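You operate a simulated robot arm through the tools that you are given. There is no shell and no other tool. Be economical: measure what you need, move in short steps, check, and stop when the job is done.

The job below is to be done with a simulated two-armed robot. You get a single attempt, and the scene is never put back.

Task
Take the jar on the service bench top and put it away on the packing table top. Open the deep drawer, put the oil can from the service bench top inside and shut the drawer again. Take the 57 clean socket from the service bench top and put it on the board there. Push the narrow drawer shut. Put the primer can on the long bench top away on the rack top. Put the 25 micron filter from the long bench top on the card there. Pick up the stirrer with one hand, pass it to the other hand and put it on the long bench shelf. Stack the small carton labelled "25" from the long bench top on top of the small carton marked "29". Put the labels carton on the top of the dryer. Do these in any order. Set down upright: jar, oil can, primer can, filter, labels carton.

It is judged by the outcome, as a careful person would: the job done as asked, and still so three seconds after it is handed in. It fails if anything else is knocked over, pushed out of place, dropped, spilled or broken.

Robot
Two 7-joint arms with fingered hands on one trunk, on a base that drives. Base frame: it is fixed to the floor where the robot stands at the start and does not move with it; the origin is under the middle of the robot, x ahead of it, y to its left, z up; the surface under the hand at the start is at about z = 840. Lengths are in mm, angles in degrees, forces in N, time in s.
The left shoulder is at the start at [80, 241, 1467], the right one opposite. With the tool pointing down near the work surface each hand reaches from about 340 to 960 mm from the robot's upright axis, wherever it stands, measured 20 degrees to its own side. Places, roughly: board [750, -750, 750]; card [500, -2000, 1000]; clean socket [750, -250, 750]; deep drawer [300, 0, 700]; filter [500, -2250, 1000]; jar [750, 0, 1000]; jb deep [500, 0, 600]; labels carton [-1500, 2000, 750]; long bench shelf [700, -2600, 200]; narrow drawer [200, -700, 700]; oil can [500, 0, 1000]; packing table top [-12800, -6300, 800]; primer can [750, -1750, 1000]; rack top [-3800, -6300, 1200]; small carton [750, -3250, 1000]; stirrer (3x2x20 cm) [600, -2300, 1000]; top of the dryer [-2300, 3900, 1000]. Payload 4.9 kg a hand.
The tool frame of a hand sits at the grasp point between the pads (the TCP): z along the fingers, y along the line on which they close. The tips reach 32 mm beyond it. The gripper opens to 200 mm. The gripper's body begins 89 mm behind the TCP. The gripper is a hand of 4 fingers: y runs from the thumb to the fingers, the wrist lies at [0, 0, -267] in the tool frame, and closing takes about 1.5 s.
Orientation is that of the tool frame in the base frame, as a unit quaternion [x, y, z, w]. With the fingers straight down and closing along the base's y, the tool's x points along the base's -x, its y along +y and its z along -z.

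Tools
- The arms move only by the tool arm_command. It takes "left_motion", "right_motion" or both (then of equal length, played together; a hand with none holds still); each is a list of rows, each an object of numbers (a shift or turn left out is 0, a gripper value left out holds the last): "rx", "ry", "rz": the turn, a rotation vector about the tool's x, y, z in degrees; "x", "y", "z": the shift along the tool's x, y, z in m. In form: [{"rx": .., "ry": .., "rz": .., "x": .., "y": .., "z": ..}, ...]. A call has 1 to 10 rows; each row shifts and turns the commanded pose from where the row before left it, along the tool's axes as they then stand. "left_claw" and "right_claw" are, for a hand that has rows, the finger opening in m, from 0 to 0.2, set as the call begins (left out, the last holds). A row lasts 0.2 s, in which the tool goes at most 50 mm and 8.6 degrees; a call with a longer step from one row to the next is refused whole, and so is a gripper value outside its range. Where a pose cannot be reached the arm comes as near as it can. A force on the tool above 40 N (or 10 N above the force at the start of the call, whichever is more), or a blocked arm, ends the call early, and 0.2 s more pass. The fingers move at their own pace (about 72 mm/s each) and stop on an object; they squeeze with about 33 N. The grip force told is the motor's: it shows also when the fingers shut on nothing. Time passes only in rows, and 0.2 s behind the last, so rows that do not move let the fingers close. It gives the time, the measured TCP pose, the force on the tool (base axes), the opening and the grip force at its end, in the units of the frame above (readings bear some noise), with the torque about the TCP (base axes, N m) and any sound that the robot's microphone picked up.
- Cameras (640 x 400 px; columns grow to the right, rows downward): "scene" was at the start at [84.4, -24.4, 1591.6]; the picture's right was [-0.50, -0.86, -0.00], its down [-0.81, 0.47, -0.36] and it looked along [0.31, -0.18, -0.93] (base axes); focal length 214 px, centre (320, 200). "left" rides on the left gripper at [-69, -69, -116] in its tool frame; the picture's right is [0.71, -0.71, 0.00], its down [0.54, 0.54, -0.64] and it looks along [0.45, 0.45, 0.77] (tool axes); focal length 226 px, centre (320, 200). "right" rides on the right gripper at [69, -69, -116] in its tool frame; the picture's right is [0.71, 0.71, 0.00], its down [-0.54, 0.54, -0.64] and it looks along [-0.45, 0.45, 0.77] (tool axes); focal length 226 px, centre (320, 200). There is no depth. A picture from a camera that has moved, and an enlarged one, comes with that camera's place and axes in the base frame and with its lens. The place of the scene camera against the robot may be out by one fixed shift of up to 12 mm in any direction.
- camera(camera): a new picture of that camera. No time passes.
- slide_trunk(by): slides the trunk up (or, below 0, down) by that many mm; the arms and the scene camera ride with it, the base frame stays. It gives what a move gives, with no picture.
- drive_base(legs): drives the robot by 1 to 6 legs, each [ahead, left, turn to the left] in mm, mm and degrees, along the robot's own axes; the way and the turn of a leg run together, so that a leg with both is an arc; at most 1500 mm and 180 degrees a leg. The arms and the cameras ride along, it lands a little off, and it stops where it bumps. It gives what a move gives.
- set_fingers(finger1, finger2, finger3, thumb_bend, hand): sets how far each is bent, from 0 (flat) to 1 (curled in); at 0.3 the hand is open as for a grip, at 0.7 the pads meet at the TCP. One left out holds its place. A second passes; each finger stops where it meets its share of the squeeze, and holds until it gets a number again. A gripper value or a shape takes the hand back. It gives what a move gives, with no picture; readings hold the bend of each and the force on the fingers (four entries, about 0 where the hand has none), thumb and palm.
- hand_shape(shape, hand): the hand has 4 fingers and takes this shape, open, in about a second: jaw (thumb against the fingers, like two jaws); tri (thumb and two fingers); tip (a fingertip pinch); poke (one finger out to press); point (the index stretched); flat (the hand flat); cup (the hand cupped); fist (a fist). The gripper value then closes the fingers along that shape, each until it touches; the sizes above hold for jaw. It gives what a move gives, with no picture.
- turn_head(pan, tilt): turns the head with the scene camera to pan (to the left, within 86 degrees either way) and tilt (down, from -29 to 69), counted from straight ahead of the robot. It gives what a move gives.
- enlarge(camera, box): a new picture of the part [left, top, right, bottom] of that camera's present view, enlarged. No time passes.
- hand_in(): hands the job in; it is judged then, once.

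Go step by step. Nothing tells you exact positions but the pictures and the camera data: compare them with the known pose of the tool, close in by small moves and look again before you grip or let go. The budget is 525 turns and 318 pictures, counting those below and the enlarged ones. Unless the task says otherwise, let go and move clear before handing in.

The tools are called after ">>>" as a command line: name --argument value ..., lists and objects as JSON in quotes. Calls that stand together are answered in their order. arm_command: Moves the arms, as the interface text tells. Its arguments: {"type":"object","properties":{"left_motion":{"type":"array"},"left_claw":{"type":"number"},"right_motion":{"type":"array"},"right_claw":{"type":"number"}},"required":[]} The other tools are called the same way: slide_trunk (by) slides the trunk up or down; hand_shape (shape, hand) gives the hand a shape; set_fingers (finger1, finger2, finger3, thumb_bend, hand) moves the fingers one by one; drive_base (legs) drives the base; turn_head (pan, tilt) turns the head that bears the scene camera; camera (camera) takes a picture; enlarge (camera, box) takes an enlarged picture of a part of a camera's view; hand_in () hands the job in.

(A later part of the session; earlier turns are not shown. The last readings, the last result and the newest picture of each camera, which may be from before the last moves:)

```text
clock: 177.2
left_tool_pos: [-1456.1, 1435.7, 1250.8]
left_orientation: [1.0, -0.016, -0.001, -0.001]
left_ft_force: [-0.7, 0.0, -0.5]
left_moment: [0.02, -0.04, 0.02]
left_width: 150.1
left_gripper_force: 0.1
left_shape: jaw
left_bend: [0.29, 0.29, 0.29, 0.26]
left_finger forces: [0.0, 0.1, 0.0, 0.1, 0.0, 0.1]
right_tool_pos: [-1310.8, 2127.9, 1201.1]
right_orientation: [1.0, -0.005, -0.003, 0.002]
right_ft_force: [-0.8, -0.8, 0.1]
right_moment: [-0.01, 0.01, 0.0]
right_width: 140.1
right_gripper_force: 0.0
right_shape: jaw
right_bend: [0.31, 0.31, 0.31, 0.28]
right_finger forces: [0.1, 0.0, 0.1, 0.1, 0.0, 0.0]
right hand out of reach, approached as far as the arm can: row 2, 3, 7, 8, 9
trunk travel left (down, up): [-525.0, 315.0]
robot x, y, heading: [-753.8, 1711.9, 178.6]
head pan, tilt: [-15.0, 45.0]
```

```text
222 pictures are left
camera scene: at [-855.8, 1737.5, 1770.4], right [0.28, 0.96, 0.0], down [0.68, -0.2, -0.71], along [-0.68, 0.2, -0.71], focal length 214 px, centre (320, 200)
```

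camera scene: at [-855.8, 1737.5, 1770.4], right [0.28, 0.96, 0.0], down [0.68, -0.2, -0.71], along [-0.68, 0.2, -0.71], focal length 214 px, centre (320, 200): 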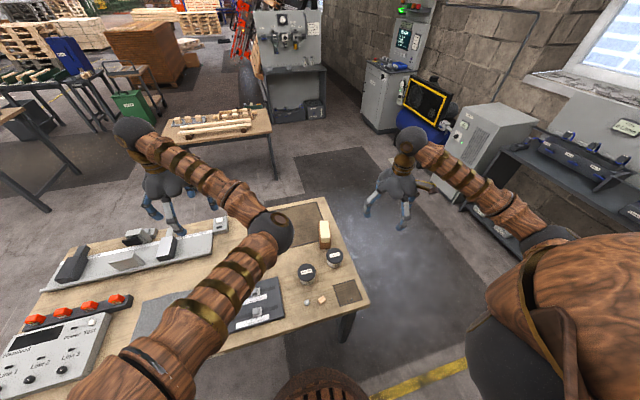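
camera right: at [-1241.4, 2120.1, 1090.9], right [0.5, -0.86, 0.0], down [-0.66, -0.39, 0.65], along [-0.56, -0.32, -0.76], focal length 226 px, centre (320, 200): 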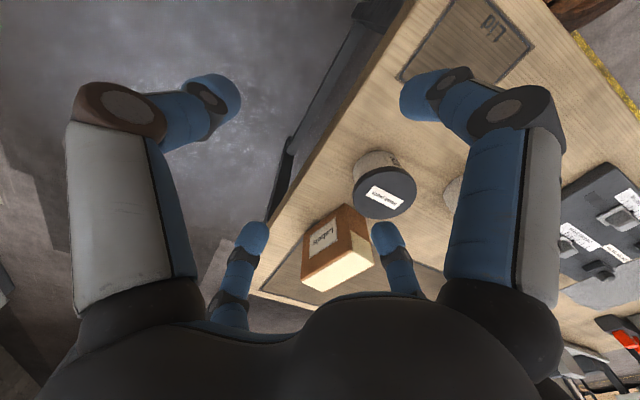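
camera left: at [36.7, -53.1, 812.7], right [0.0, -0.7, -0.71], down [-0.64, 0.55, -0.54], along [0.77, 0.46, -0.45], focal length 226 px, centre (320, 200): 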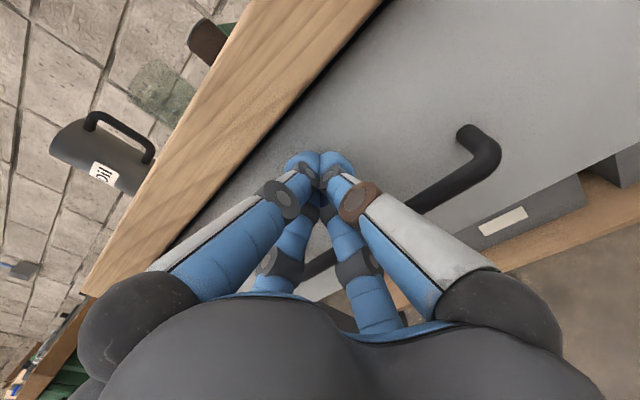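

The right arm is stuck in a folded elbow branch. I'll strafe to open floor and unwind it the way that worked after the first drawer (point forward low, raise, then turn down).

>>> drive_base --legs '[[0, -600, 0]]'

>>> arm_command --right_motion '[{"z": 0.05}, {"z": 0.05}, {"z": 0.05}, {"z": 0.05}, {"z": 0.03, "ry": -5}, {"ry": -8.5}, {"ry": -8.5}, {"ry": -8.5}, {"ry": -8.5}, {"ry": -8.5}]'

>>> arm_command --right_motion '[{"ry": -8.5}, {"ry": -8.5}, {"ry": -8.5}, {"ry": -8.5}, {"ry": -8}]'

>>> camera --camera "scene"

```text
clock: 180.6
left_tool_pos: [-1443.5, 2040.6, 1250.7]
left_orientation: [1.0, -0.02, -0.002, -0.002]
left_ft_force: [-0.2, 0.1, 0.0]
left_moment: [-0.02, -0.02, 0.02]
left_width: 150.1
left_gripper_force: 0.1
left_shape: jaw
left_bend: [0.29, 0.29, 0.29, 0.26]
left_finger forces: [0.0, 0.0, 0.0, 0.0, 0.0, 0.0]
right_tool_pos: [-1293.4, 2731.8, 1202.9]
right_orientation: [1.0, -0.009, -0.003, 0.0]
right_ft_force: [0.1, 0.3, 0.2]
right_moment: [0.0, 0.03, -0.02]
right_width: 139.9
right_gripper_force: 0.1
right_shape: jaw
right_bend: [0.31, 0.31, 0.31, 0.28]
right_finger forces: [0.0, 0.0, 0.0, 0.0, 0.0, 0.0]
trunk travel left (down, up): [-525.0, 315.0]
robot x, y, heading: [-737.7, 2316.0, 178.4]
head pan, tilt: [-15.0, 45.0]
```

```text
clock: 182.8
left_tool_pos: [-1441.6, 2040.1, 1251.1]
left_orientation: [1.0, -0.021, -0.001, -0.002]
left_ft_force: [0.4, -0.6, 0.0]
left_moment: [0.01, -0.02, 0.0]
left_width: 150.2
left_gripper_force: 0.0
left_shape: jaw
left_bend: [0.29, 0.29, 0.29, 0.26]
left_finger forces: [0.1, 0.1, 0.0, 0.0, 0.0, 0.0]
right_tool_pos: [-1295.9, 2733.5, 974.0]
right_orientation: [0.913, -0.008, -0.407, -0.004]
right_ft_force: [0.4, -0.2, 0.9]
right_moment: [0.04, -0.02, -0.13]
right_width: 139.8
right_gripper_force: 0.1
right_shape: jaw
right_bend: [0.31, 0.31, 0.31, 0.28]
right_finger forces: [0.0, 0.0, 0.1, 0.1, 0.0, 0.1]
trunk travel left (down, up): [-525.0, 315.0]
robot x, y, heading: [-739.1, 2311.8, 178.3]
head pan, tilt: [-15.0, 45.0]
```

```text
clock: 184.0
left_tool_pos: [-1440.6, 2044.4, 1254.1]
left_orientation: [1.0, -0.02, -0.004, -0.001]
left_ft_force: [1.0, 0.9, 0.4]
left_moment: [-0.02, 0.1, 0.0]
left_width: 149.9
left_gripper_force: 0.0
left_shape: jaw
left_bend: [0.29, 0.29, 0.29, 0.26]
left_finger forces: [0.0, 0.1, 0.0, 0.1, 0.0, 0.1]
right_tool_pos: [-1289.3, 2741.6, 972.0]
right_orientation: [0.707, -0.013, -0.707, -0.009]
right_ft_force: [-3.3, -7.0, 0.1]
right_moment: [0.0, 0.0, -0.74]
right_width: 140.2
right_gripper_force: 0.1
right_shape: jaw
right_bend: [0.31, 0.31, 0.31, 0.28]
right_finger forces: [0.0, 0.0, 0.1, 0.0, 0.0, 0.0]
trunk travel left (down, up): [-525.0, 315.0]
robot x, y, heading: [-735.6, 2312.5, 178.6]
head pan, tilt: [-15.0, 45.0]
```

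```text
221 pictures are left
camera scene: at [-837.1, 2343.7, 1770.6], right [0.28, 0.96, 0.0], down [0.68, -0.2, -0.71], along [-0.68, 0.2, -0.71], focal length 214 px, centre (320, 200)
```

scene: 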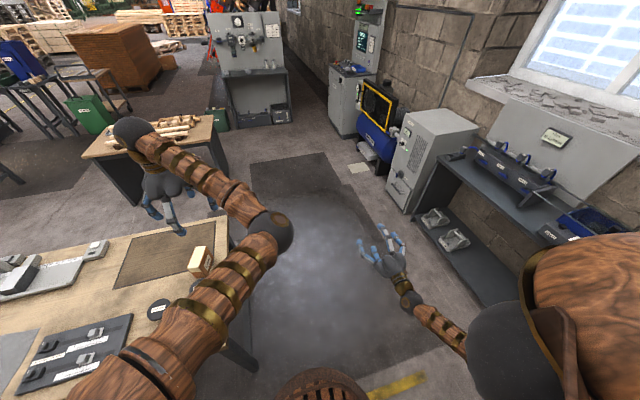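

>>> arm_command --right_motion '[{"z": 0.045, "y": 0.02}, {"z": 0.045, "y": 0.02}, {"z": 0.045, "y": 0.02}, {"z": 0.045, "y": 0.02}, {"z": 0.045}, {"x": -0.05}, {"x": -0.05}, {"x": -0.05}, {"x": -0.05}, {"x": -0.05}]'

>>> camera --camera "scene"

```text
clock: 186.2
left_tool_pos: [-1442.5, 2040.2, 1252.2]
left_orientation: [1.0, -0.021, -0.002, -0.001]
left_ft_force: [-0.1, 0.4, 0.1]
left_moment: [0.01, 0.03, -0.03]
left_width: 150.5
left_gripper_force: 0.1
left_shape: jaw
left_bend: [0.29, 0.29, 0.29, 0.26]
left_finger forces: [0.0, 0.0, 0.1, 0.0, 0.0, 0.1]
right_tool_pos: [-1518.8, 2655.7, 1223.2]
right_orientation: [0.708, -0.006, -0.706, -0.005]
right_ft_force: [-0.5, 0.3, -0.2]
right_moment: [-0.01, -0.02, 0.02]
right_width: 139.8
right_gripper_force: 0.1
right_shape: jaw
right_bend: [0.31, 0.31, 0.31, 0.28]
right_finger forces: [0.0, 0.0, 0.0, 0.0, 0.1, 0.1]
trunk travel left (down, up): [-525.0, 315.0]
robot x, y, heading: [-736.6, 2311.0, 178.3]
head pan, tilt: [-15.0, 45.0]
```

```text
220 pictures are left
camera scene: at [-839.6, 2339.3, 1770.4], right [0.29, 0.96, 0.0], down [0.68, -0.2, -0.71], along [-0.68, 0.2, -0.71], focal length 214 px, centre (320, 200)
```

scene: 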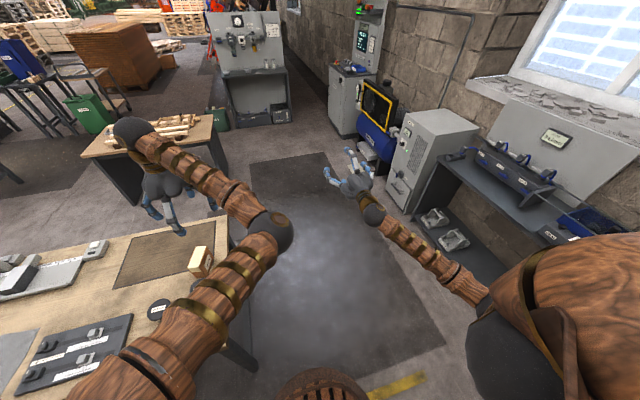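

>>> arm_command --right_motion '[{"ry": 8.5}, {"ry": 8.5}, {"ry": 8.5}, {"ry": 8.5}, {"ry": 8.5}, {"ry": 8.5}, {"ry": 8.5}, {"ry": 8.5}, {"ry": 8.5}, {"ry": 8.5}]'

>>> camera --camera "scene"

```text
clock: 188.4
left_tool_pos: [-1443.7, 2041.1, 1251.2]
left_orientation: [1.0, -0.02, -0.001, -0.001]
left_ft_force: [0.2, 0.2, -0.4]
left_moment: [-0.03, -0.01, 0.04]
left_width: 150.6
left_gripper_force: 0.0
left_shape: jaw
left_bend: [0.29, 0.29, 0.29, 0.26]
left_finger forces: [0.0, 0.0, 0.1, 0.0, 0.1, 0.1]
right_tool_pos: [-1342.6, 2772.2, 1176.1]
right_orientation: [0.999, -0.009, -0.041, 0.001]
right_ft_force: [0.0, -1.0, 0.8]
right_moment: [-0.01, -0.01, -0.01]
right_width: 139.8
right_gripper_force: 0.0
right_shape: jaw
right_bend: [0.31, 0.31, 0.31, 0.28]
right_finger forces: [0.1, 0.1, 0.1, 0.0, 0.0, 0.0]
right hand out of reach, approached as far as the arm can: row 3, 4, 5, 6, 7, 8, 9, 10
trunk travel left (down, up): [-525.0, 315.0]
robot x, y, heading: [-736.6, 2308.4, 178.3]
head pan, tilt: [-15.0, 45.0]
```

```text
219 pictures are left
camera scene: at [-840.6, 2340.6, 1770.4], right [0.29, 0.96, 0.0], down [0.68, -0.2, -0.71], along [-0.68, 0.2, -0.71], focal length 214 px, centre (320, 200)
```

scene: 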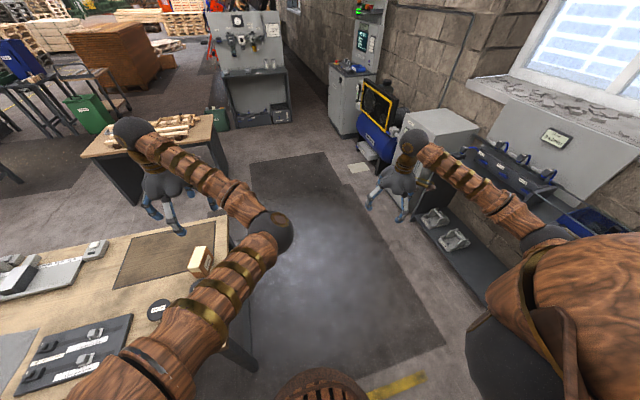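

>>> turn_head --pan -60 --tilt 45

>>> camera --camera "scene"

>>> turn_head --pan 60 --tilt 45

>>> camera --camera "scene"

```text
clock: 189.6
left_tool_pos: [-1443.2, 2040.7, 1253.6]
left_orientation: [1.0, -0.02, -0.002, 0.0]
left_ft_force: [-0.6, -0.1, -0.5]
left_moment: [0.01, -0.02, 0.0]
left_width: 150.0
left_gripper_force: 0.2
left_shape: jaw
left_bend: [0.29, 0.29, 0.29, 0.26]
left_finger forces: [0.1, 0.0, 0.0, 0.1, 0.0, 0.1]
right_tool_pos: [-1342.9, 2770.0, 1175.7]
right_orientation: [0.999, -0.009, -0.043, 0.001]
right_ft_force: [-1.0, 0.3, -0.3]
right_moment: [-0.02, 0.01, -0.03]
right_width: 139.9
right_gripper_force: 0.1
right_shape: jaw
right_bend: [0.31, 0.31, 0.31, 0.28]
right_finger forces: [0.0, 0.1, 0.0, 0.1, 0.0, 0.0]
trunk travel left (down, up): [-525.0, 315.0]
robot x, y, heading: [-740.1, 2316.3, 178.4]
head pan, tilt: [-60.0, 45.0]
```

```text
218 pictures are left
camera scene: at [-801.5, 2388.2, 1770.4], right [0.88, 0.48, 0.0], down [0.34, -0.62, -0.71], along [-0.34, 0.62, -0.71], focal length 214 px, centre (320, 200)
```

scene: 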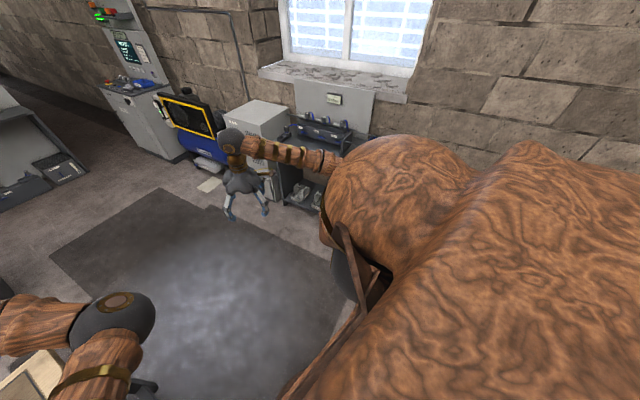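

```text
clock: 191.6
left_tool_pos: [-1443.6, 2040.1, 1251.7]
left_orientation: [1.0, -0.021, -0.001, -0.001]
left_ft_force: [0.1, 0.2, -0.4]
left_moment: [0.0, 0.03, -0.01]
left_width: 150.3
left_gripper_force: 0.1
left_shape: jaw
left_bend: [0.29, 0.29, 0.29, 0.26]
left_finger forces: [0.0, 0.0, 0.0, 0.1, 0.0, 0.0]
right_tool_pos: [-1344.5, 2770.5, 1177.0]
right_orientation: [0.999, -0.009, -0.043, 0.0]
right_ft_force: [0.1, 0.0, 0.2]
right_moment: [0.05, -0.05, 0.0]
right_width: 140.0
right_gripper_force: 0.0
right_shape: jaw
right_bend: [0.31, 0.31, 0.31, 0.28]
right_finger forces: [0.0, 0.0, 0.0, 0.1, 0.1, 0.0]
trunk travel left (down, up): [-525.0, 315.0]
robot x, y, heading: [-739.8, 2311.8, 178.1]
head pan, tilt: [60.0, 45.0]
```

```text
217 pictures are left
camera scene: at [-805.3, 2247.5, 1770.5], right [-0.85, 0.52, 0.0], down [0.37, 0.6, -0.71], along [-0.37, -0.6, -0.71], focal length 214 px, centre (320, 200)
```

scene: 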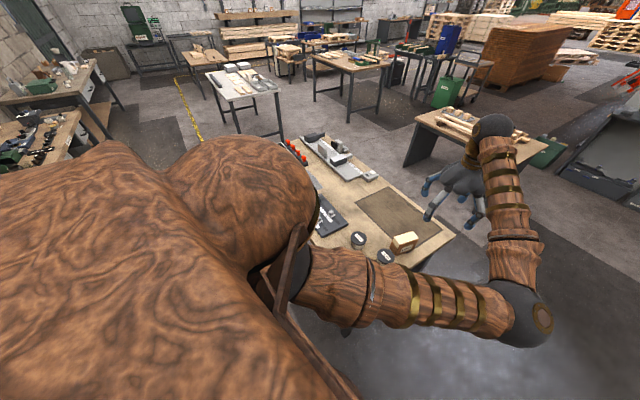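

>>> arm_command --right_motion '[{"rz": 8.5}, {"rz": 8.5}, {"rz": 8.5}, {"rz": 8.5}, {"rz": 8.5}, {"rz": 8.5}]'

>>> arm_command --right_motion '[{"rz": -8.5}, {"rz": -8.5}, {"rz": -8.5}, {"rz": -8.5}, {"rz": -8.5}, {"rz": -8.5}, {"rz": -8.5}, {"rz": -8.5}, {"rz": -8.5}, {"rz": -8.5}]'

```text
clock: 192.9
left_tool_pos: [-1443.3, 2040.9, 1251.4]
left_orientation: [1.0, -0.021, -0.001, 0.0]
left_ft_force: [0.4, 0.6, -0.1]
left_moment: [-0.03, -0.01, 0.0]
left_width: 150.2
left_gripper_force: 0.1
left_shape: jaw
left_bend: [0.29, 0.29, 0.29, 0.26]
left_finger forces: [0.1, 0.1, 0.0, 0.0, 0.1, 0.0]
right_tool_pos: [-1342.4, 2771.0, 1175.7]
right_orientation: [0.897, -0.439, -0.038, 0.018]
right_ft_force: [-1.1, 0.8, -0.1]
right_moment: [0.0, -0.02, -0.03]
right_width: 140.1
right_gripper_force: 0.1
right_shape: jaw
right_bend: [0.31, 0.31, 0.31, 0.28]
right_finger forces: [0.1, 0.0, 0.0, 0.1, 0.1, 0.0]
trunk travel left (down, up): [-525.0, 315.0]
robot x, y, heading: [-737.8, 2310.1, 178.6]
head pan, tilt: [60.0, 45.0]
```

```text
clock: 195.2
left_tool_pos: [-1442.9, 2040.5, 1252.6]
left_orientation: [1.0, -0.02, -0.001, -0.001]
left_ft_force: [-0.4, 0.3, -0.5]
left_moment: [0.01, -0.01, 0.01]
left_width: 150.3
left_gripper_force: 0.0
left_shape: jaw
left_bend: [0.29, 0.29, 0.29, 0.26]
left_finger forces: [0.0, 0.1, 0.0, 0.0, 0.1, 0.1]
right_tool_pos: [-1342.3, 2772.0, 1176.1]
right_orientation: [0.958, 0.284, -0.041, -0.012]
right_ft_force: [-0.6, -0.3, 0.0]
right_moment: [-0.05, -0.01, 0.04]
right_width: 139.8
right_gripper_force: 0.0
right_shape: jaw
right_bend: [0.31, 0.31, 0.31, 0.28]
right_finger forces: [0.0, 0.1, 0.0, 0.0, 0.0, 0.1]
trunk travel left (down, up): [-525.0, 315.0]
robot x, y, heading: [-738.1, 2307.3, 178.3]
head pan, tilt: [60.0, 45.0]
```

>>> arm_command --right_motion '[{"rz": 8.5, "z": 0.04}, {"rz": 8.5, "z": 0.04}, {"rz": 8.5, "z": 0.04}, {"rz": 7.5, "z": 0.04}, {"ry": -8.5}, {"ry": -8.5}, {"ry": -8.5}, {"ry": -8.5}, {"ry": -8.5}, {"ry": -8.5}]'

>>> arm_command --right_motion '[{"ry": -8.5}, {"ry": -8.5}, {"ry": -8.5}, {"ry": -8.5}, {"z": 0.05}, {"z": 0.05}, {"z": 0.05}, {"z": 0.05}, {"z": 0.05}, {"z": 0.05}]'

>>> arm_command --right_motion '[{"z": 0.05}, {"z": 0.05}, {"z": 0.05}, {"rz": -8.5}, {"rz": -8.5}, {"rz": -8.5}, {"rz": -8.5}, {"rz": -8.5}, {"rz": -8.5}, {"rz": -8.5}]'

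>>> turn_head --pan -45 --tilt 40

>>> camera --camera "scene"

```text
clock: 197.3
left_tool_pos: [-1442.5, 2041.8, 1252.1]
left_orientation: [1.0, -0.02, -0.001, -0.001]
left_ft_force: [0.4, -1.0, 0.1]
left_moment: [0.01, 0.02, -0.02]
left_width: 150.2
left_gripper_force: 0.0
left_shape: jaw
left_bend: [0.29, 0.29, 0.29, 0.26]
left_finger forces: [0.0, 0.1, 0.0, 0.0, 0.1, 0.0]
right_tool_pos: [-1356.3, 2771.0, 1017.3]
right_orientation: [0.883, -0.001, -0.47, -0.002]
right_ft_force: [0.0, -0.6, 0.1]
right_moment: [0.03, -0.01, -0.03]
right_width: 139.7
right_gripper_force: 0.1
right_shape: jaw
right_bend: [0.31, 0.31, 0.31, 0.28]
right_finger forces: [0.0, 0.0, 0.0, 0.0, 0.0, 0.0]
trunk travel left (down, up): [-525.0, 315.0]
robot x, y, heading: [-737.7, 2312.7, 178.7]
head pan, tilt: [60.0, 45.0]
```

```text
clock: 199.6
left_tool_pos: [-1443.0, 2038.7, 1251.3]
left_orientation: [1.0, -0.02, -0.001, -0.001]
left_ft_force: [1.2, -0.7, 0.5]
left_moment: [0.06, 0.0, -0.03]
left_width: 150.2
left_gripper_force: 0.1
left_shape: jaw
left_bend: [0.29, 0.29, 0.29, 0.26]
left_finger forces: [0.0, 0.0, 0.0, 0.0, 0.0, 0.0]
right_tool_pos: [-1565.6, 2767.5, 1015.4]
right_orientation: [-0.707, 0.0, 0.707, 0.0]
right_ft_force: [0.9, -0.3, 0.0]
right_moment: [-0.02, 0.02, 0.0]
right_width: 139.7
right_gripper_force: 0.1
right_shape: jaw
right_bend: [0.31, 0.31, 0.31, 0.28]
right_finger forces: [0.1, 0.1, 0.0, 0.1, 0.1, 0.0]
right hand out of reach, approached as far as the arm can: row 9, 10
trunk travel left (down, up): [-525.0, 315.0]
robot x, y, heading: [-739.5, 2310.7, 178.6]
head pan, tilt: [60.0, 45.0]
```

```text
clock: 201.8
left_tool_pos: [-1442.7, 2040.7, 1251.7]
left_orientation: [1.0, -0.02, -0.001, -0.002]
left_ft_force: [0.2, 0.1, -0.2]
left_moment: [-0.01, 0.04, 0.0]
left_width: 150.2
left_gripper_force: 0.2
left_shape: jaw
left_bend: [0.29, 0.29, 0.29, 0.26]
left_finger forces: [0.1, 0.0, 0.0, 0.0, 0.0, 0.0]
right_tool_pos: [-1564.0, 2770.0, 1012.0]
right_orientation: [0.614, 0.353, -0.612, -0.351]
right_ft_force: [-0.3, -0.3, -0.1]
right_moment: [0.04, 0.02, 0.02]
right_width: 139.8
right_gripper_force: 0.0
right_shape: jaw
right_bend: [0.31, 0.31, 0.31, 0.28]
right_finger forces: [0.1, 0.0, 0.1, 0.0, 0.1, 0.1]
right hand out of reach, approached as far as the arm can: row 1, 2, 3
trunk travel left (down, up): [-525.0, 315.0]
robot x, y, heading: [-739.2, 2310.3, 178.4]
head pan, tilt: [60.0, 45.0]
```

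```text
clock: 203.6
left_tool_pos: [-1444.0, 2040.9, 1251.8]
left_orientation: [1.0, -0.02, -0.002, -0.001]
left_ft_force: [-0.3, 0.0, 0.2]
left_moment: [-0.06, 0.02, 0.01]
left_width: 150.2
left_gripper_force: 0.0
left_shape: jaw
left_bend: [0.29, 0.29, 0.29, 0.26]
left_finger forces: [0.0, 0.1, 0.1, 0.1, 0.0, 0.1]
right_tool_pos: [-1564.9, 2768.8, 1013.6]
right_orientation: [0.615, 0.352, -0.613, -0.35]
right_ft_force: [-0.4, 0.2, -0.1]
right_moment: [0.0, -0.01, 0.01]
right_width: 140.2
right_gripper_force: 0.0
right_shape: jaw
right_bend: [0.31, 0.31, 0.31, 0.28]
right_finger forces: [0.0, 0.0, 0.0, 0.0, 0.0, 0.0]
trunk travel left (down, up): [-525.0, 315.0]
robot x, y, heading: [-738.2, 2309.7, 178.4]
head pan, tilt: [-45.0, 40.0]
```

```text
216 pictures are left
camera scene: at [-821.2, 2378.3, 1777.7], right [0.73, 0.69, 0.0], down [0.44, -0.47, -0.77], along [-0.53, 0.56, -0.64], focal length 214 px, centre (320, 200)
```

scene: 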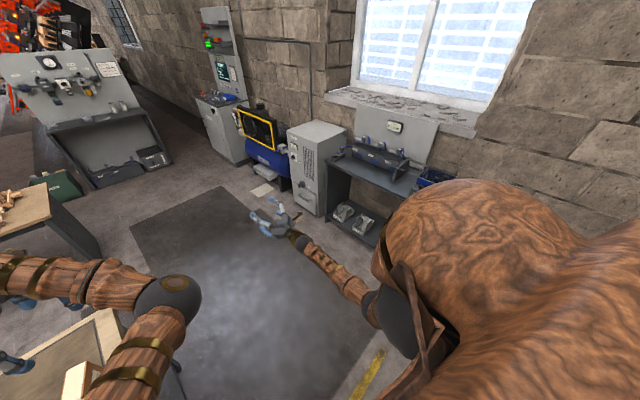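

>>> arm_command --right_motion '[{"z": -0.05}, {"rx": -7.36, "ry": 4.25}, {"rx": -7.36, "ry": 4.25}, {"rx": -7.36, "ry": 4.25}, {"rx": -7.36, "ry": 4.25}, {"rx": -7.36, "ry": 4.25}, {"rx": -7.36, "ry": 4.25}, {"rx": -7.36, "ry": 4.25}, {"rx": -7.36, "ry": 4.25}, {"rx": -7.36, "ry": 4.25}]'

>>> camera --camera "scene"

```text
clock: 205.8
left_tool_pos: [-1443.5, 2040.0, 1251.9]
left_orientation: [1.0, -0.02, -0.001, -0.001]
left_ft_force: [-0.5, 0.2, 0.0]
left_moment: [0.01, -0.02, 0.03]
left_width: 150.4
left_gripper_force: 0.0
left_shape: jaw
left_bend: [0.29, 0.29, 0.29, 0.26]
left_finger forces: [0.1, 0.1, 0.0, 0.0, 0.0, 0.1]
right_tool_pos: [-1424.4, 2800.8, 1026.7]
right_orientation: [0.858, 0.495, -0.124, -0.066]
right_ft_force: [-0.4, 0.3, 1.0]
right_moment: [-0.01, 0.0, 0.0]
right_width: 140.1
right_gripper_force: 0.0
right_shape: jaw
right_bend: [0.31, 0.31, 0.31, 0.28]
right_finger forces: [0.1, 0.1, 0.0, 0.0, 0.1, 0.0]
right hand out of reach, approached as far as the arm can: row 8, 9, 10
trunk travel left (down, up): [-525.0, 315.0]
robot x, y, heading: [-739.8, 2314.7, 178.5]
head pan, tilt: [-45.0, 40.0]
```

```text
215 pictures are left
camera scene: at [-821.8, 2377.6, 1777.6], right [0.73, 0.69, 0.0], down [0.44, -0.47, -0.77], along [-0.53, 0.56, -0.64], focal length 214 px, centre (320, 200)
```

scene: 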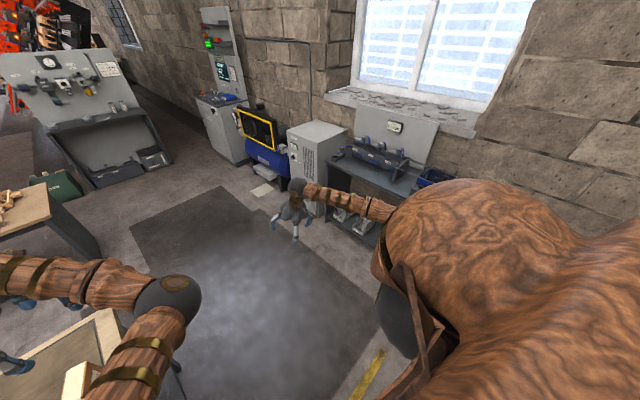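

>>> arm_command --right_motion '[{"x": 0.042, "y": 0.0098, "z": -0.017}, {"x": 0.042, "y": 0.0098, "z": -0.017}, {"x": 0.042, "y": 0.0098, "z": -0.017}, {"x": 0.042, "y": 0.0098, "z": -0.017}, {"x": 0.042, "y": 0.0098, "z": -0.017}, {"x": 0.042, "y": 0.0098, "z": -0.017}, {"x": 0.042, "y": 0.0098, "z": -0.017}, {"x": 0.042, "y": 0.0098, "z": -0.017}, {"x": 0.042, "y": 0.0098, "z": -0.017}, {"x": 0.042, "y": 0.0098, "z": -0.017}]'

>>> turn_head --pan -80 --tilt 40

>>> camera --camera "scene"

```text
clock: 208.0
left_tool_pos: [-1441.2, 2040.8, 1252.4]
left_orientation: [1.0, -0.02, -0.001, -0.001]
left_ft_force: [-0.2, 0.2, 0.5]
left_moment: [-0.02, 0.03, -0.01]
left_width: 150.3
left_gripper_force: 0.0
left_shape: jaw
left_bend: [0.29, 0.29, 0.29, 0.26]
left_finger forces: [0.0, 0.0, 0.0, 0.0, 0.0, 0.0]
right_tool_pos: [-1096.9, 3117.8, 1120.3]
right_orientation: [0.86, 0.497, -0.103, -0.054]
right_ft_force: [0.4, -0.7, -1.0]
right_moment: [-0.04, 0.02, 0.0]
right_width: 140.0
right_gripper_force: 0.1
right_shape: jaw
right_bend: [0.31, 0.31, 0.31, 0.28]
right_finger forces: [0.0, 0.0, 0.1, 0.0, 0.1, 0.0]
trunk travel left (down, up): [-525.0, 315.0]
robot x, y, heading: [-736.9, 2313.6, 178.6]
head pan, tilt: [-45.0, 40.0]
```

```text
clock: 209.0
left_tool_pos: [-1443.5, 2041.4, 1251.6]
left_orientation: [1.0, -0.019, -0.001, 0.0]
left_ft_force: [0.0, 1.0, -0.1]
left_moment: [0.01, -0.02, 0.0]
left_width: 150.1
left_gripper_force: 0.1
left_shape: jaw
left_bend: [0.29, 0.29, 0.29, 0.26]
left_finger forces: [0.0, 0.1, 0.0, 0.0, 0.0, 0.0]
right_tool_pos: [-1098.5, 3117.5, 1120.0]
right_orientation: [0.86, 0.496, -0.103, -0.055]
right_ft_force: [-0.6, -0.1, -0.3]
right_moment: [0.0, 0.01, -0.02]
right_width: 140.0
right_gripper_force: 0.1
right_shape: jaw
right_bend: [0.31, 0.31, 0.31, 0.28]
right_finger forces: [0.0, 0.1, 0.0, 0.0, 0.1, 0.0]
trunk travel left (down, up): [-525.0, 315.0]
robot x, y, heading: [-739.9, 2311.1, 178.3]
head pan, tilt: [-80.0, 40.0]
```

```text
214 pictures are left
camera scene: at [-775.3, 2400.8, 1777.7], right [0.99, 0.15, 0.0], down [0.1, -0.64, -0.77], along [-0.11, 0.76, -0.64], focal length 214 px, centre (320, 200)
```

scene: 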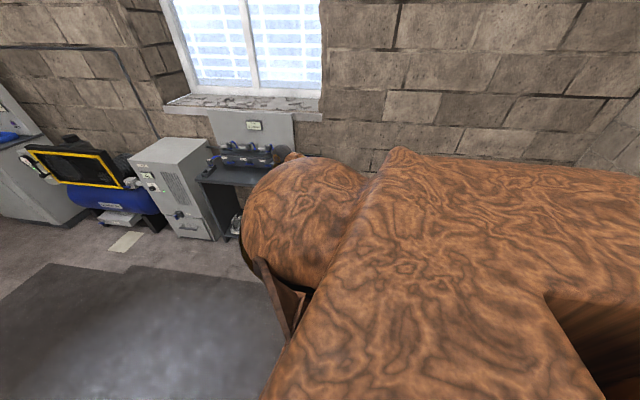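

>>> arm_command --right_motion '[{"rz": 7.7, "z": -0.025}, {"rz": 7.7, "z": -0.025}, {"rz": 7.7, "z": -0.025}, {"rz": 7.7, "z": -0.025}, {"rz": 7.7, "z": -0.025}, {"rz": 7.7, "z": -0.025}, {"rz": 7.7, "z": -0.025}, {"rz": 7.7, "z": -0.025}]'

```text
clock: 210.8
left_tool_pos: [-1443.0, 2040.6, 1252.0]
left_orientation: [1.0, -0.02, -0.001, -0.001]
left_ft_force: [-0.2, 0.5, 0.7]
left_moment: [0.01, 0.01, -0.01]
left_width: 150.3
left_gripper_force: 0.0
left_shape: jaw
left_bend: [0.29, 0.29, 0.29, 0.26]
left_finger forces: [0.0, 0.1, 0.0, 0.0, 0.1, 0.1]
right_tool_pos: [-1051.2, 3120.0, 1316.0]
right_orientation: [0.993, -0.015, -0.115, 0.006]
right_ft_force: [0.3, 0.1, 0.9]
right_moment: [0.0, 0.0, 0.01]
right_width: 140.1
right_gripper_force: 0.0
right_shape: jaw
right_bend: [0.31, 0.31, 0.31, 0.28]
right_finger forces: [0.0, 0.0, 0.0, 0.0, 0.0, 0.0]
trunk travel left (down, up): [-525.0, 315.0]
robot x, y, heading: [-735.9, 2314.1, 178.4]
head pan, tilt: [-80.0, 40.0]
```

>>> arm_command --right_motion '[{"ry": 6.6}, {"ry": 6.6}, {"x": -0.04, "y": 0.02}, {"x": -0.04, "y": 0.02}, {"x": -0.04, "y": 0.025}, {"x": -0.04, "y": 0.025}, {"x": -0.04, "y": 0.025}, {"x": -0.03, "y": 0.035}, {"x": -0.03, "y": 0.035}]'

>>> turn_head --pan -20 --tilt 35

>>> camera --camera "scene"

```text
clock: 212.8
left_tool_pos: [-1444.9, 2041.3, 1250.5]
left_orientation: [1.0, -0.021, -0.002, -0.001]
left_ft_force: [0.3, -0.1, -0.8]
left_moment: [0.01, -0.05, 0.01]
left_width: 150.0
left_gripper_force: 0.2
left_shape: jaw
left_bend: [0.29, 0.29, 0.29, 0.26]
left_finger forces: [0.1, 0.0, 0.0, 0.0, 0.1, 0.0]
right_tool_pos: [-1319.1, 2938.4, 1242.2]
right_orientation: [1.0, -0.014, 0.0, 0.007]
right_ft_force: [0.2, 0.3, 0.0]
right_moment: [0.02, -0.01, -0.02]
right_width: 140.0
right_gripper_force: 0.1
right_shape: jaw
right_bend: [0.31, 0.31, 0.31, 0.28]
right_finger forces: [0.1, 0.0, 0.1, 0.0, 0.0, 0.0]
right hand out of reach, approached as far as the arm can: row 1, 2, 3
trunk travel left (down, up): [-525.0, 315.0]
robot x, y, heading: [-739.3, 2311.5, 178.4]
head pan, tilt: [-80.0, 40.0]
```

```text
clock: 214.1
left_tool_pos: [-1442.7, 2040.5, 1252.4]
left_orientation: [1.0, -0.02, -0.001, -0.001]
left_ft_force: [0.4, 0.6, 0.4]
left_moment: [-0.02, 0.01, 0.01]
left_width: 150.6
left_gripper_force: 0.1
left_shape: jaw
left_bend: [0.29, 0.29, 0.29, 0.26]
left_finger forces: [0.0, 0.1, 0.1, 0.0, 0.0, 0.0]
right_tool_pos: [-1317.7, 2940.7, 1240.9]
right_orientation: [1.0, -0.014, -0.003, 0.008]
right_ft_force: [-1.0, 0.8, 0.0]
right_moment: [0.02, 0.0, 0.01]
right_width: 140.2
right_gripper_force: 0.0
right_shape: jaw
right_bend: [0.31, 0.31, 0.31, 0.28]
right_finger forces: [0.0, 0.0, 0.0, 0.1, 0.1, 0.0]
trunk travel left (down, up): [-525.0, 315.0]
robot x, y, heading: [-739.8, 2312.5, 178.2]
head pan, tilt: [-20.0, 35.0]
```

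```text
213 pictures are left
camera scene: at [-844.9, 2349.0, 1785.2], right [0.37, 0.93, 0.0], down [0.53, -0.21, -0.82], along [-0.76, 0.3, -0.57], focal length 214 px, centre (320, 200)
```

scene: 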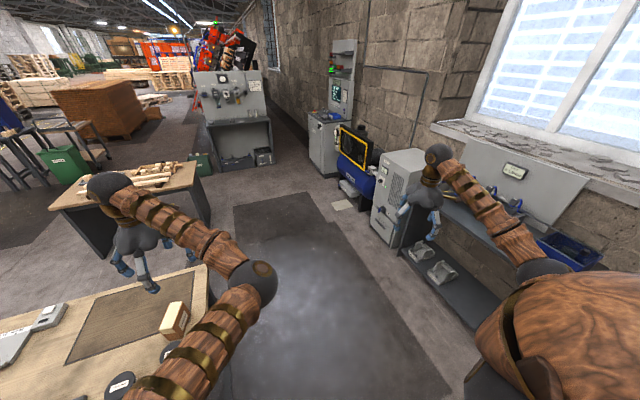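

>>> arm_command --right_motion '[{"x": -0.04, "y": 0.025}, {"x": -0.04, "y": 0.025}, {"x": -0.04, "y": 0.025}, {"x": -0.04, "y": 0.025}, {"x": -0.03, "y": 0.035}, {"x": -0.03, "y": 0.035}]'

>>> camera --camera "scene"

```text
clock: 215.5
left_tool_pos: [-1442.8, 2040.9, 1252.2]
left_orientation: [1.0, -0.021, -0.002, 0.0]
left_ft_force: [0.0, -0.5, -0.7]
left_moment: [-0.02, 0.01, -0.02]
left_width: 150.1
left_gripper_force: 0.0
left_shape: jaw
left_bend: [0.29, 0.29, 0.29, 0.26]
left_finger forces: [0.0, 0.0, 0.0, 0.0, 0.0, 0.0]
right_tool_pos: [-1338.9, 2813.9, 1178.5]
right_orientation: [1.0, -0.015, -0.003, 0.008]
right_ft_force: [-0.6, -0.1, -0.3]
right_moment: [0.02, 0.01, 0.03]
right_width: 140.0
right_gripper_force: 0.1
right_shape: jaw
right_bend: [0.31, 0.31, 0.31, 0.28]
right_finger forces: [0.0, 0.0, 0.0, 0.1, 0.1, 0.0]
right hand out of reach, approached as far as the arm can: row 1, 2, 3, 4, 5, 6
trunk travel left (down, up): [-525.0, 315.0]
robot x, y, heading: [-742.7, 2311.5, 178.4]
head pan, tilt: [-20.0, 35.0]
```

```text
212 pictures are left
camera scene: at [-844.1, 2348.6, 1785.3], right [0.37, 0.93, 0.0], down [0.53, -0.21, -0.82], along [-0.76, 0.3, -0.57], focal length 214 px, centre (320, 200)
```

scene: 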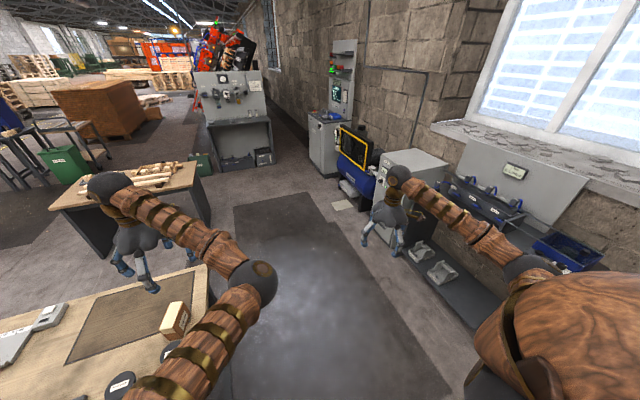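

>>> arm_command --right_motion '[{"x": 0.0316, "y": -0.0338, "z": -0.0153}, {"x": 0.0316, "y": -0.0338, "z": -0.0153}, {"x": 0.0316, "y": -0.0338, "z": -0.0153}, {"x": 0.0316, "y": -0.0338, "z": -0.0153}, {"x": 0.0316, "y": -0.0338, "z": -0.0153}, {"x": 0.0316, "y": -0.0338, "z": -0.0153}, {"x": 0.0316, "y": -0.0338, "z": -0.0153}, {"x": 0.0316, "y": -0.0338, "z": -0.0153}, {"x": 0.0316, "y": -0.0338, "z": -0.0153}]'

>>> arm_command --right_motion '[{"x": 0.008, "y": -0.047}, {"x": 0.008, "y": -0.047}, {"x": 0.008, "y": -0.047}, {"x": 0.008, "y": -0.047}]'

>>> arm_command --right_motion '[{"x": -0.048, "y": 0.012}, {"x": -0.047, "y": 0.015}, {"x": -0.046, "y": 0.018}, {"x": -0.045, "y": 0.02}, {"x": -0.043, "y": 0.023}, {"x": -0.042, "y": 0.026}, {"x": -0.04, "y": 0.029}, {"x": -0.038, "y": 0.032}, {"x": -0.036, "y": 0.034}]'

```text
clock: 217.5
left_tool_pos: [-1440.5, 2041.0, 1253.6]
left_orientation: [1.0, -0.021, -0.002, -0.001]
left_ft_force: [0.7, -0.1, 0.4]
left_moment: [0.0, 0.02, 0.01]
left_width: 150.2
left_gripper_force: 0.0
left_shape: jaw
left_bend: [0.29, 0.29, 0.29, 0.26]
left_finger forces: [0.1, 0.1, 0.1, 0.0, 0.1, 0.2]
right_tool_pos: [-1043.2, 3110.7, 1240.4]
right_orientation: [1.0, -0.013, -0.004, 0.007]
right_ft_force: [1.3, 0.7, 0.9]
right_moment: [-0.01, 0.02, -0.02]
right_width: 139.7
right_gripper_force: 0.0
right_shape: jaw
right_bend: [0.31, 0.31, 0.31, 0.28]
right_finger forces: [0.0, 0.0, 0.0, 0.0, 0.0, 0.0]
right hand out of reach, approached as far as the arm can: row 5, 6, 7, 8, 9
trunk travel left (down, up): [-525.0, 315.0]
robot x, y, heading: [-738.0, 2314.1, 178.3]
head pan, tilt: [-20.0, 35.0]
```

```text
clock: 218.5
left_tool_pos: [-1444.8, 2041.8, 1251.1]
left_orientation: [1.0, -0.021, -0.001, 0.0]
left_ft_force: [-0.1, -0.5, 0.0]
left_moment: [0.0, -0.05, 0.02]
left_width: 150.1
left_gripper_force: 0.1
left_shape: jaw
left_bend: [0.29, 0.29, 0.29, 0.26]
left_finger forces: [0.0, 0.0, 0.1, 0.0, 0.0, 0.0]
right_tool_pos: [-1009.6, 3299.6, 1233.3]
right_orientation: [1.0, -0.013, -0.003, 0.007]
right_ft_force: [0.7, 0.2, 0.7]
right_moment: [-0.06, -0.03, 0.0]
right_width: 139.8
right_gripper_force: 0.1
right_shape: jaw
right_bend: [0.31, 0.31, 0.31, 0.28]
right_finger forces: [0.0, 0.1, 0.0, 0.0, 0.0, 0.1]
trunk travel left (down, up): [-525.0, 315.0]
robot x, y, heading: [-737.6, 2308.3, 178.6]
head pan, tilt: [-20.0, 35.0]
```

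```text
clock: 220.5
left_tool_pos: [-1443.3, 2040.6, 1251.7]
left_orientation: [1.0, -0.021, -0.001, -0.001]
left_ft_force: [0.1, 0.2, 0.1]
left_moment: [0.01, -0.03, -0.01]
left_width: 150.1
left_gripper_force: 0.1
left_shape: jaw
left_bend: [0.29, 0.29, 0.29, 0.26]
left_finger forces: [0.0, 0.0, 0.0, 0.1, 0.1, 0.0]
right_tool_pos: [-1330.3, 3065.3, 1212.7]
right_orientation: [1.0, -0.014, -0.003, 0.006]
right_ft_force: [-0.1, -0.5, -0.3]
right_moment: [0.08, 0.01, -0.02]
right_width: 140.1
right_gripper_force: 0.1
right_shape: jaw
right_bend: [0.31, 0.31, 0.31, 0.28]
right_finger forces: [0.0, 0.0, 0.0, 0.0, 0.1, 0.0]
right hand out of reach, approached as far as the arm can: row 1, 5, 6, 7, 8, 9
trunk travel left (down, up): [-525.0, 315.0]
robot x, y, heading: [-740.6, 2315.8, 178.6]
head pan, tilt: [-20.0, 35.0]
```

The wrist is flipped into its limited direction. I'll straighten the whole arm forward, roll it back while straight, and bend it the other way.

>>> arm_command --right_motion '[{"ry": -8}, {"ry": -8}, {"ry": -8}, {"ry": -8}, {"ry": -8}, {"ry": -8}, {"ry": -7}]'

>>> arm_command --right_motion '[{"x": -0.002, "y": 0.0375, "z": 0.03}, {"x": -0.002, "y": 0.0375, "z": 0.03}, {"x": -0.002, "y": 0.0375, "z": 0.03}, {"x": -0.002, "y": 0.0375, "z": 0.03}, {"x": -0.002, "y": 0.0375, "z": 0.03}, {"x": -0.002, "y": 0.0375, "z": 0.03}, {"x": -0.002, "y": 0.0375, "z": 0.03}, {"x": -0.002, "y": 0.0375, "z": 0.03}, {"x": -0.002, "y": 0.0375, "z": 0.03}, {"x": -0.002, "y": 0.0375, "z": 0.03}]'

>>> camera --camera "scene"

```text
clock: 222.1
left_tool_pos: [-1442.1, 2041.1, 1252.7]
left_orientation: [1.0, -0.02, -0.002, -0.001]
left_ft_force: [0.0, 0.2, 0.1]
left_moment: [-0.02, -0.02, 0.0]
left_width: 150.4
left_gripper_force: 0.1
left_shape: jaw
left_bend: [0.29, 0.29, 0.29, 0.26]
left_finger forces: [0.1, 0.1, 0.1, 0.0, 0.0, 0.0]
right_tool_pos: [-1329.8, 3065.3, 1211.3]
right_orientation: [0.885, -0.016, -0.465, 0.0]
right_ft_force: [-0.6, -0.3, 0.8]
right_moment: [0.03, -0.01, -0.03]
right_width: 139.9
right_gripper_force: 0.1
right_shape: jaw
right_bend: [0.31, 0.31, 0.31, 0.28]
right_finger forces: [0.0, 0.1, 0.0, 0.0, 0.1, 0.0]
trunk travel left (down, up): [-525.0, 315.0]
robot x, y, heading: [-739.1, 2312.6, 178.4]
head pan, tilt: [-20.0, 35.0]
```

```text
clock: 224.3
left_tool_pos: [-1442.5, 2042.4, 1253.2]
left_orientation: [1.0, -0.02, -0.002, -0.001]
left_ft_force: [0.0, 0.5, 0.0]
left_moment: [-0.01, 0.01, 0.01]
left_width: 150.2
left_gripper_force: 0.0
left_shape: jaw
left_bend: [0.29, 0.29, 0.29, 0.26]
left_finger forces: [0.0, 0.0, 0.1, 0.1, 0.0, 0.1]
right_tool_pos: [-1553.0, 2755.7, 1080.9]
right_orientation: [0.886, -0.016, -0.463, 0.0]
right_ft_force: [0.9, -0.3, -0.4]
right_moment: [0.01, -0.01, 0.05]
right_width: 140.2
right_gripper_force: 0.1
right_shape: jaw
right_bend: [0.31, 0.31, 0.31, 0.28]
right_finger forces: [0.0, 0.0, 0.0, 0.0, 0.0, 0.0]
right hand out of reach, approached as far as the arm can: row 9, 10
trunk travel left (down, up): [-525.0, 315.0]
robot x, y, heading: [-741.2, 2308.3, 178.5]
head pan, tilt: [-20.0, 35.0]
```

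```text
211 pictures are left
camera scene: at [-843.0, 2350.1, 1785.4], right [0.37, 0.93, 0.0], down [0.53, -0.21, -0.82], along [-0.76, 0.3, -0.57], focal length 214 px, centre (320, 200)
```

scene: 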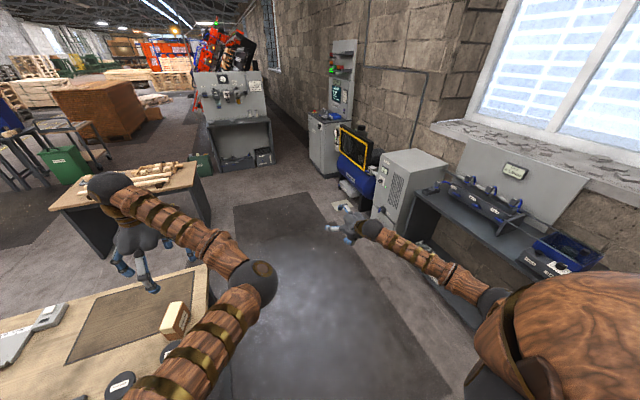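

>>> arm_command --right_motion '[{"rz": -8.5}, {"rz": -8.5}, {"rz": -8.5}, {"rz": -8.5}, {"rz": -8.5}, {"rz": -8.5}, {"rz": -8.5}, {"rz": -8.5}, {"z": 0.04}, {"z": 0.04}]'

>>> camera --camera "scene"

```text
clock: 226.5
left_tool_pos: [-1444.0, 2040.3, 1251.4]
left_orientation: [1.0, -0.02, -0.001, -0.001]
left_ft_force: [-0.7, 0.2, 0.1]
left_moment: [0.0, 0.0, 0.02]
left_width: 150.3
left_gripper_force: 0.1
left_shape: jaw
left_bend: [0.29, 0.29, 0.29, 0.26]
left_finger forces: [0.0, 0.0, 0.0, 0.0, 0.0, 0.0]
right_tool_pos: [-1555.6, 2754.6, 1081.7]
right_orientation: [0.743, 0.484, -0.383, -0.259]
right_ft_force: [-0.2, 0.1, -0.6]
right_moment: [0.02, 0.03, -0.01]
right_width: 139.8
right_gripper_force: 0.0
right_shape: jaw
right_bend: [0.31, 0.31, 0.31, 0.28]
right_finger forces: [0.0, 0.0, 0.1, 0.0, 0.1, 0.0]
right hand out of reach, approached as far as the arm can: row 9, 10
trunk travel left (down, up): [-525.0, 315.0]
robot x, y, heading: [-739.6, 2311.7, 178.3]
head pan, tilt: [-20.0, 35.0]
```

```text
210 pictures are left
camera scene: at [-844.7, 2349.1, 1785.2], right [0.37, 0.93, 0.0], down [0.53, -0.21, -0.82], along [-0.76, 0.3, -0.57], focal length 214 px, centre (320, 200)
```

scene: 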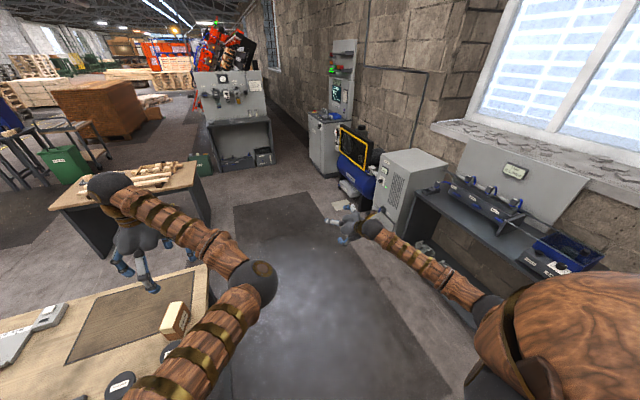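

>>> arm_command --right_motion '[{"rz": 8.5}, {"rz": 8.5}, {"rz": 8.5}, {"rz": 8.5}, {"rz": 8.5}, {"rz": 8.5}, {"rz": 8.5}, {"rz": 8.5}, {"ry": -8, "z": -0.04}, {"ry": -8, "z": -0.04}]'

>>> arm_command --right_motion '[{"ry": -8}, {"ry": -8}, {"ry": -3}, {"y": 0.04}, {"y": 0.04}, {"y": 0.04}, {"y": 0.04}, {"y": 0.03}]'

>>> camera --camera "scene"

```text
clock: 228.7
left_tool_pos: [-1439.5, 2041.8, 1253.2]
left_orientation: [1.0, -0.02, -0.003, -0.002]
left_ft_force: [1.3, -1.4, -0.7]
left_moment: [0.0, 0.05, -0.02]
left_width: 150.1
left_gripper_force: 0.0
left_shape: jaw
left_bend: [0.29, 0.29, 0.29, 0.26]
left_finger forces: [0.1, 0.0, 0.0, 0.1, 0.1, 0.0]
right_tool_pos: [-1484.8, 2751.6, 1126.3]
right_orientation: [0.812, -0.015, -0.583, -0.001]
right_ft_force: [-0.5, -0.6, 0.4]
right_moment: [0.02, -0.02, -0.02]
right_width: 140.1
right_gripper_force: 0.1
right_shape: jaw
right_bend: [0.31, 0.31, 0.31, 0.28]
right_finger forces: [0.0, 0.0, 0.0, 0.1, 0.0, 0.0]
trunk travel left (down, up): [-525.0, 315.0]
robot x, y, heading: [-737.4, 2315.1, 178.4]
head pan, tilt: [-20.0, 35.0]
```

```text
clock: 230.5
left_tool_pos: [-1443.1, 2040.6, 1251.4]
left_orientation: [1.0, -0.02, -0.001, -0.001]
left_ft_force: [-0.2, 0.0, 0.0]
left_moment: [0.02, 0.02, 0.02]
left_width: 150.2
left_gripper_force: 0.0
left_shape: jaw
left_bend: [0.29, 0.29, 0.29, 0.26]
left_finger forces: [0.1, 0.0, 0.0, 0.0, 0.0, 0.0]
right_tool_pos: [-1493.0, 2563.4, 1128.5]
right_orientation: [-0.706, 0.014, 0.708, 0.005]
right_ft_force: [-0.1, -0.1, 0.0]
right_moment: [-0.01, 0.03, -0.03]
right_width: 139.9
right_gripper_force: 0.1
right_shape: jaw
right_bend: [0.31, 0.31, 0.31, 0.28]
right_finger forces: [0.1, 0.1, 0.0, 0.0, 0.0, 0.0]
trunk travel left (down, up): [-525.0, 315.0]
robot x, y, heading: [-736.5, 2311.7, 178.4]
head pan, tilt: [-20.0, 35.0]
```

```text
209 pictures are left
camera scene: at [-844.3, 2347.3, 1785.3], right [0.37, 0.93, 0.0], down [0.53, -0.21, -0.82], along [-0.76, 0.3, -0.57], focal length 214 px, centre (320, 200)
```

scene: 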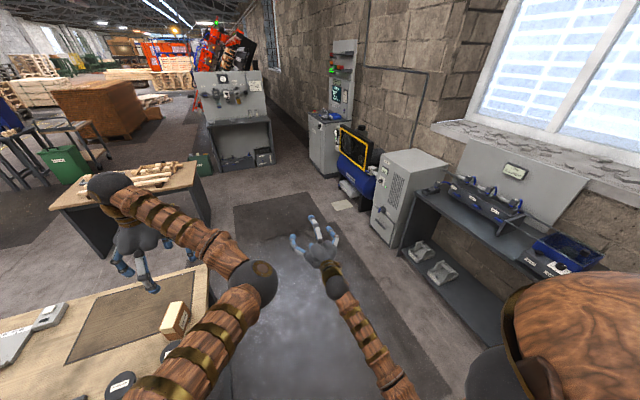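

>>> arm_command --right_motion '[{"z": 0.04, "x": -0.02}, {"z": 0.04, "x": -0.02}, {"z": 0.04, "x": -0.02}, {"z": 0.04, "x": -0.02}, {"z": 0.03, "x": -0.03}, {"z": 0.02, "x": -0.04}, {"x": -0.045}, {"x": -0.045}]'

>>> camera --camera "scene"

```text
clock: 232.3
left_tool_pos: [-1443.0, 2038.5, 1252.3]
left_orientation: [1.0, -0.02, -0.001, -0.002]
left_ft_force: [-0.3, -0.9, 0.1]
left_moment: [0.03, 0.02, -0.03]
left_width: 150.2
left_gripper_force: 0.1
left_shape: jaw
left_bend: [0.29, 0.29, 0.29, 0.26]
left_finger forces: [0.0, 0.0, 0.0, 0.0, 0.1, 0.0]
right_tool_pos: [-1702.0, 2567.5, 1368.4]
right_orientation: [-0.706, 0.014, 0.708, 0.005]
right_ft_force: [-0.1, -0.3, -0.4]
right_moment: [-0.01, 0.01, -0.02]
right_width: 139.9
right_gripper_force: 0.0
right_shape: jaw
right_bend: [0.31, 0.31, 0.31, 0.28]
right_finger forces: [0.1, 0.1, 0.0, 0.1, 0.1, 0.1]
trunk travel left (down, up): [-525.0, 315.0]
robot x, y, heading: [-736.4, 2312.4, 178.3]
head pan, tilt: [-20.0, 35.0]
```

```text
208 pictures are left
camera scene: at [-844.2, 2346.4, 1785.2], right [0.37, 0.93, 0.0], down [0.53, -0.21, -0.82], along [-0.76, 0.3, -0.57], focal length 214 px, centre (320, 200)
```

scene: 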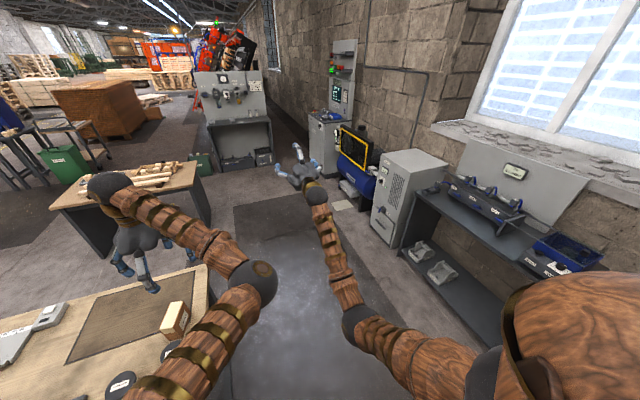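

Now the upper arm reaches forward. Pitch the hand down about the wrist.

>>> arm_command --right_motion '[{"ry": 8.5, "x": 0.039}, {"ry": 8.5, "x": 0.039}, {"ry": 8.5, "x": 0.039}, {"ry": 8.5, "x": 0.039}, {"ry": 8.5, "x": 0.039}, {"ry": 8.5, "x": 0.039}, {"ry": 8.5, "x": 0.039}, {"ry": 8.5, "x": 0.039}, {"ry": 8.5, "x": 0.039}, {"ry": 8.5, "x": 0.039}]'

>>> camera --camera "scene"

```text
clock: 234.5
left_tool_pos: [-1443.3, 2041.7, 1251.9]
left_orientation: [1.0, -0.021, -0.001, -0.001]
left_ft_force: [-1.2, 0.6, -1.4]
left_moment: [0.0, 0.03, 0.0]
left_width: 150.3
left_gripper_force: 0.1
left_shape: jaw
left_bend: [0.29, 0.29, 0.29, 0.26]
left_finger forces: [0.0, 0.1, 0.0, 0.0, 0.0, 0.0]
right_tool_pos: [-1483.1, 2564.8, 1086.0]
right_orientation: [0.999, -0.015, -0.043, 0.009]
right_ft_force: [1.2, -1.3, -3.4]
right_moment: [0.13, 0.16, -0.02]
right_width: 140.0
right_gripper_force: 0.1
right_shape: jaw
right_bend: [0.31, 0.31, 0.31, 0.28]
right_finger forces: [0.0, 0.1, 0.1, 0.1, 0.0, 0.0]
trunk travel left (down, up): [-525.0, 315.0]
robot x, y, heading: [-740.9, 2314.9, 178.1]
head pan, tilt: [-20.0, 35.0]
```

```text
207 pictures are left
camera scene: at [-844.8, 2349.8, 1785.1], right [0.37, 0.93, 0.0], down [0.53, -0.21, -0.82], along [-0.76, 0.3, -0.57], focal length 214 px, centre (320, 200)
```

scene: 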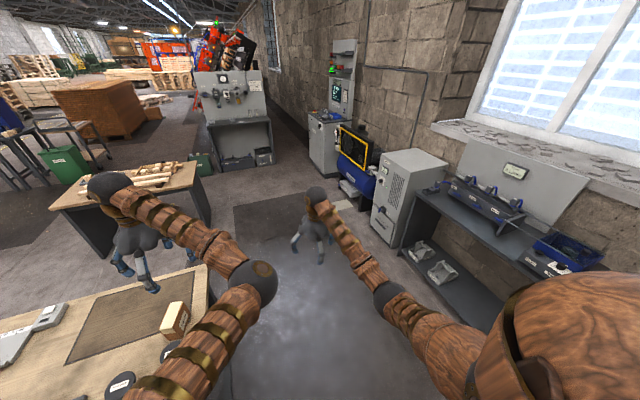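

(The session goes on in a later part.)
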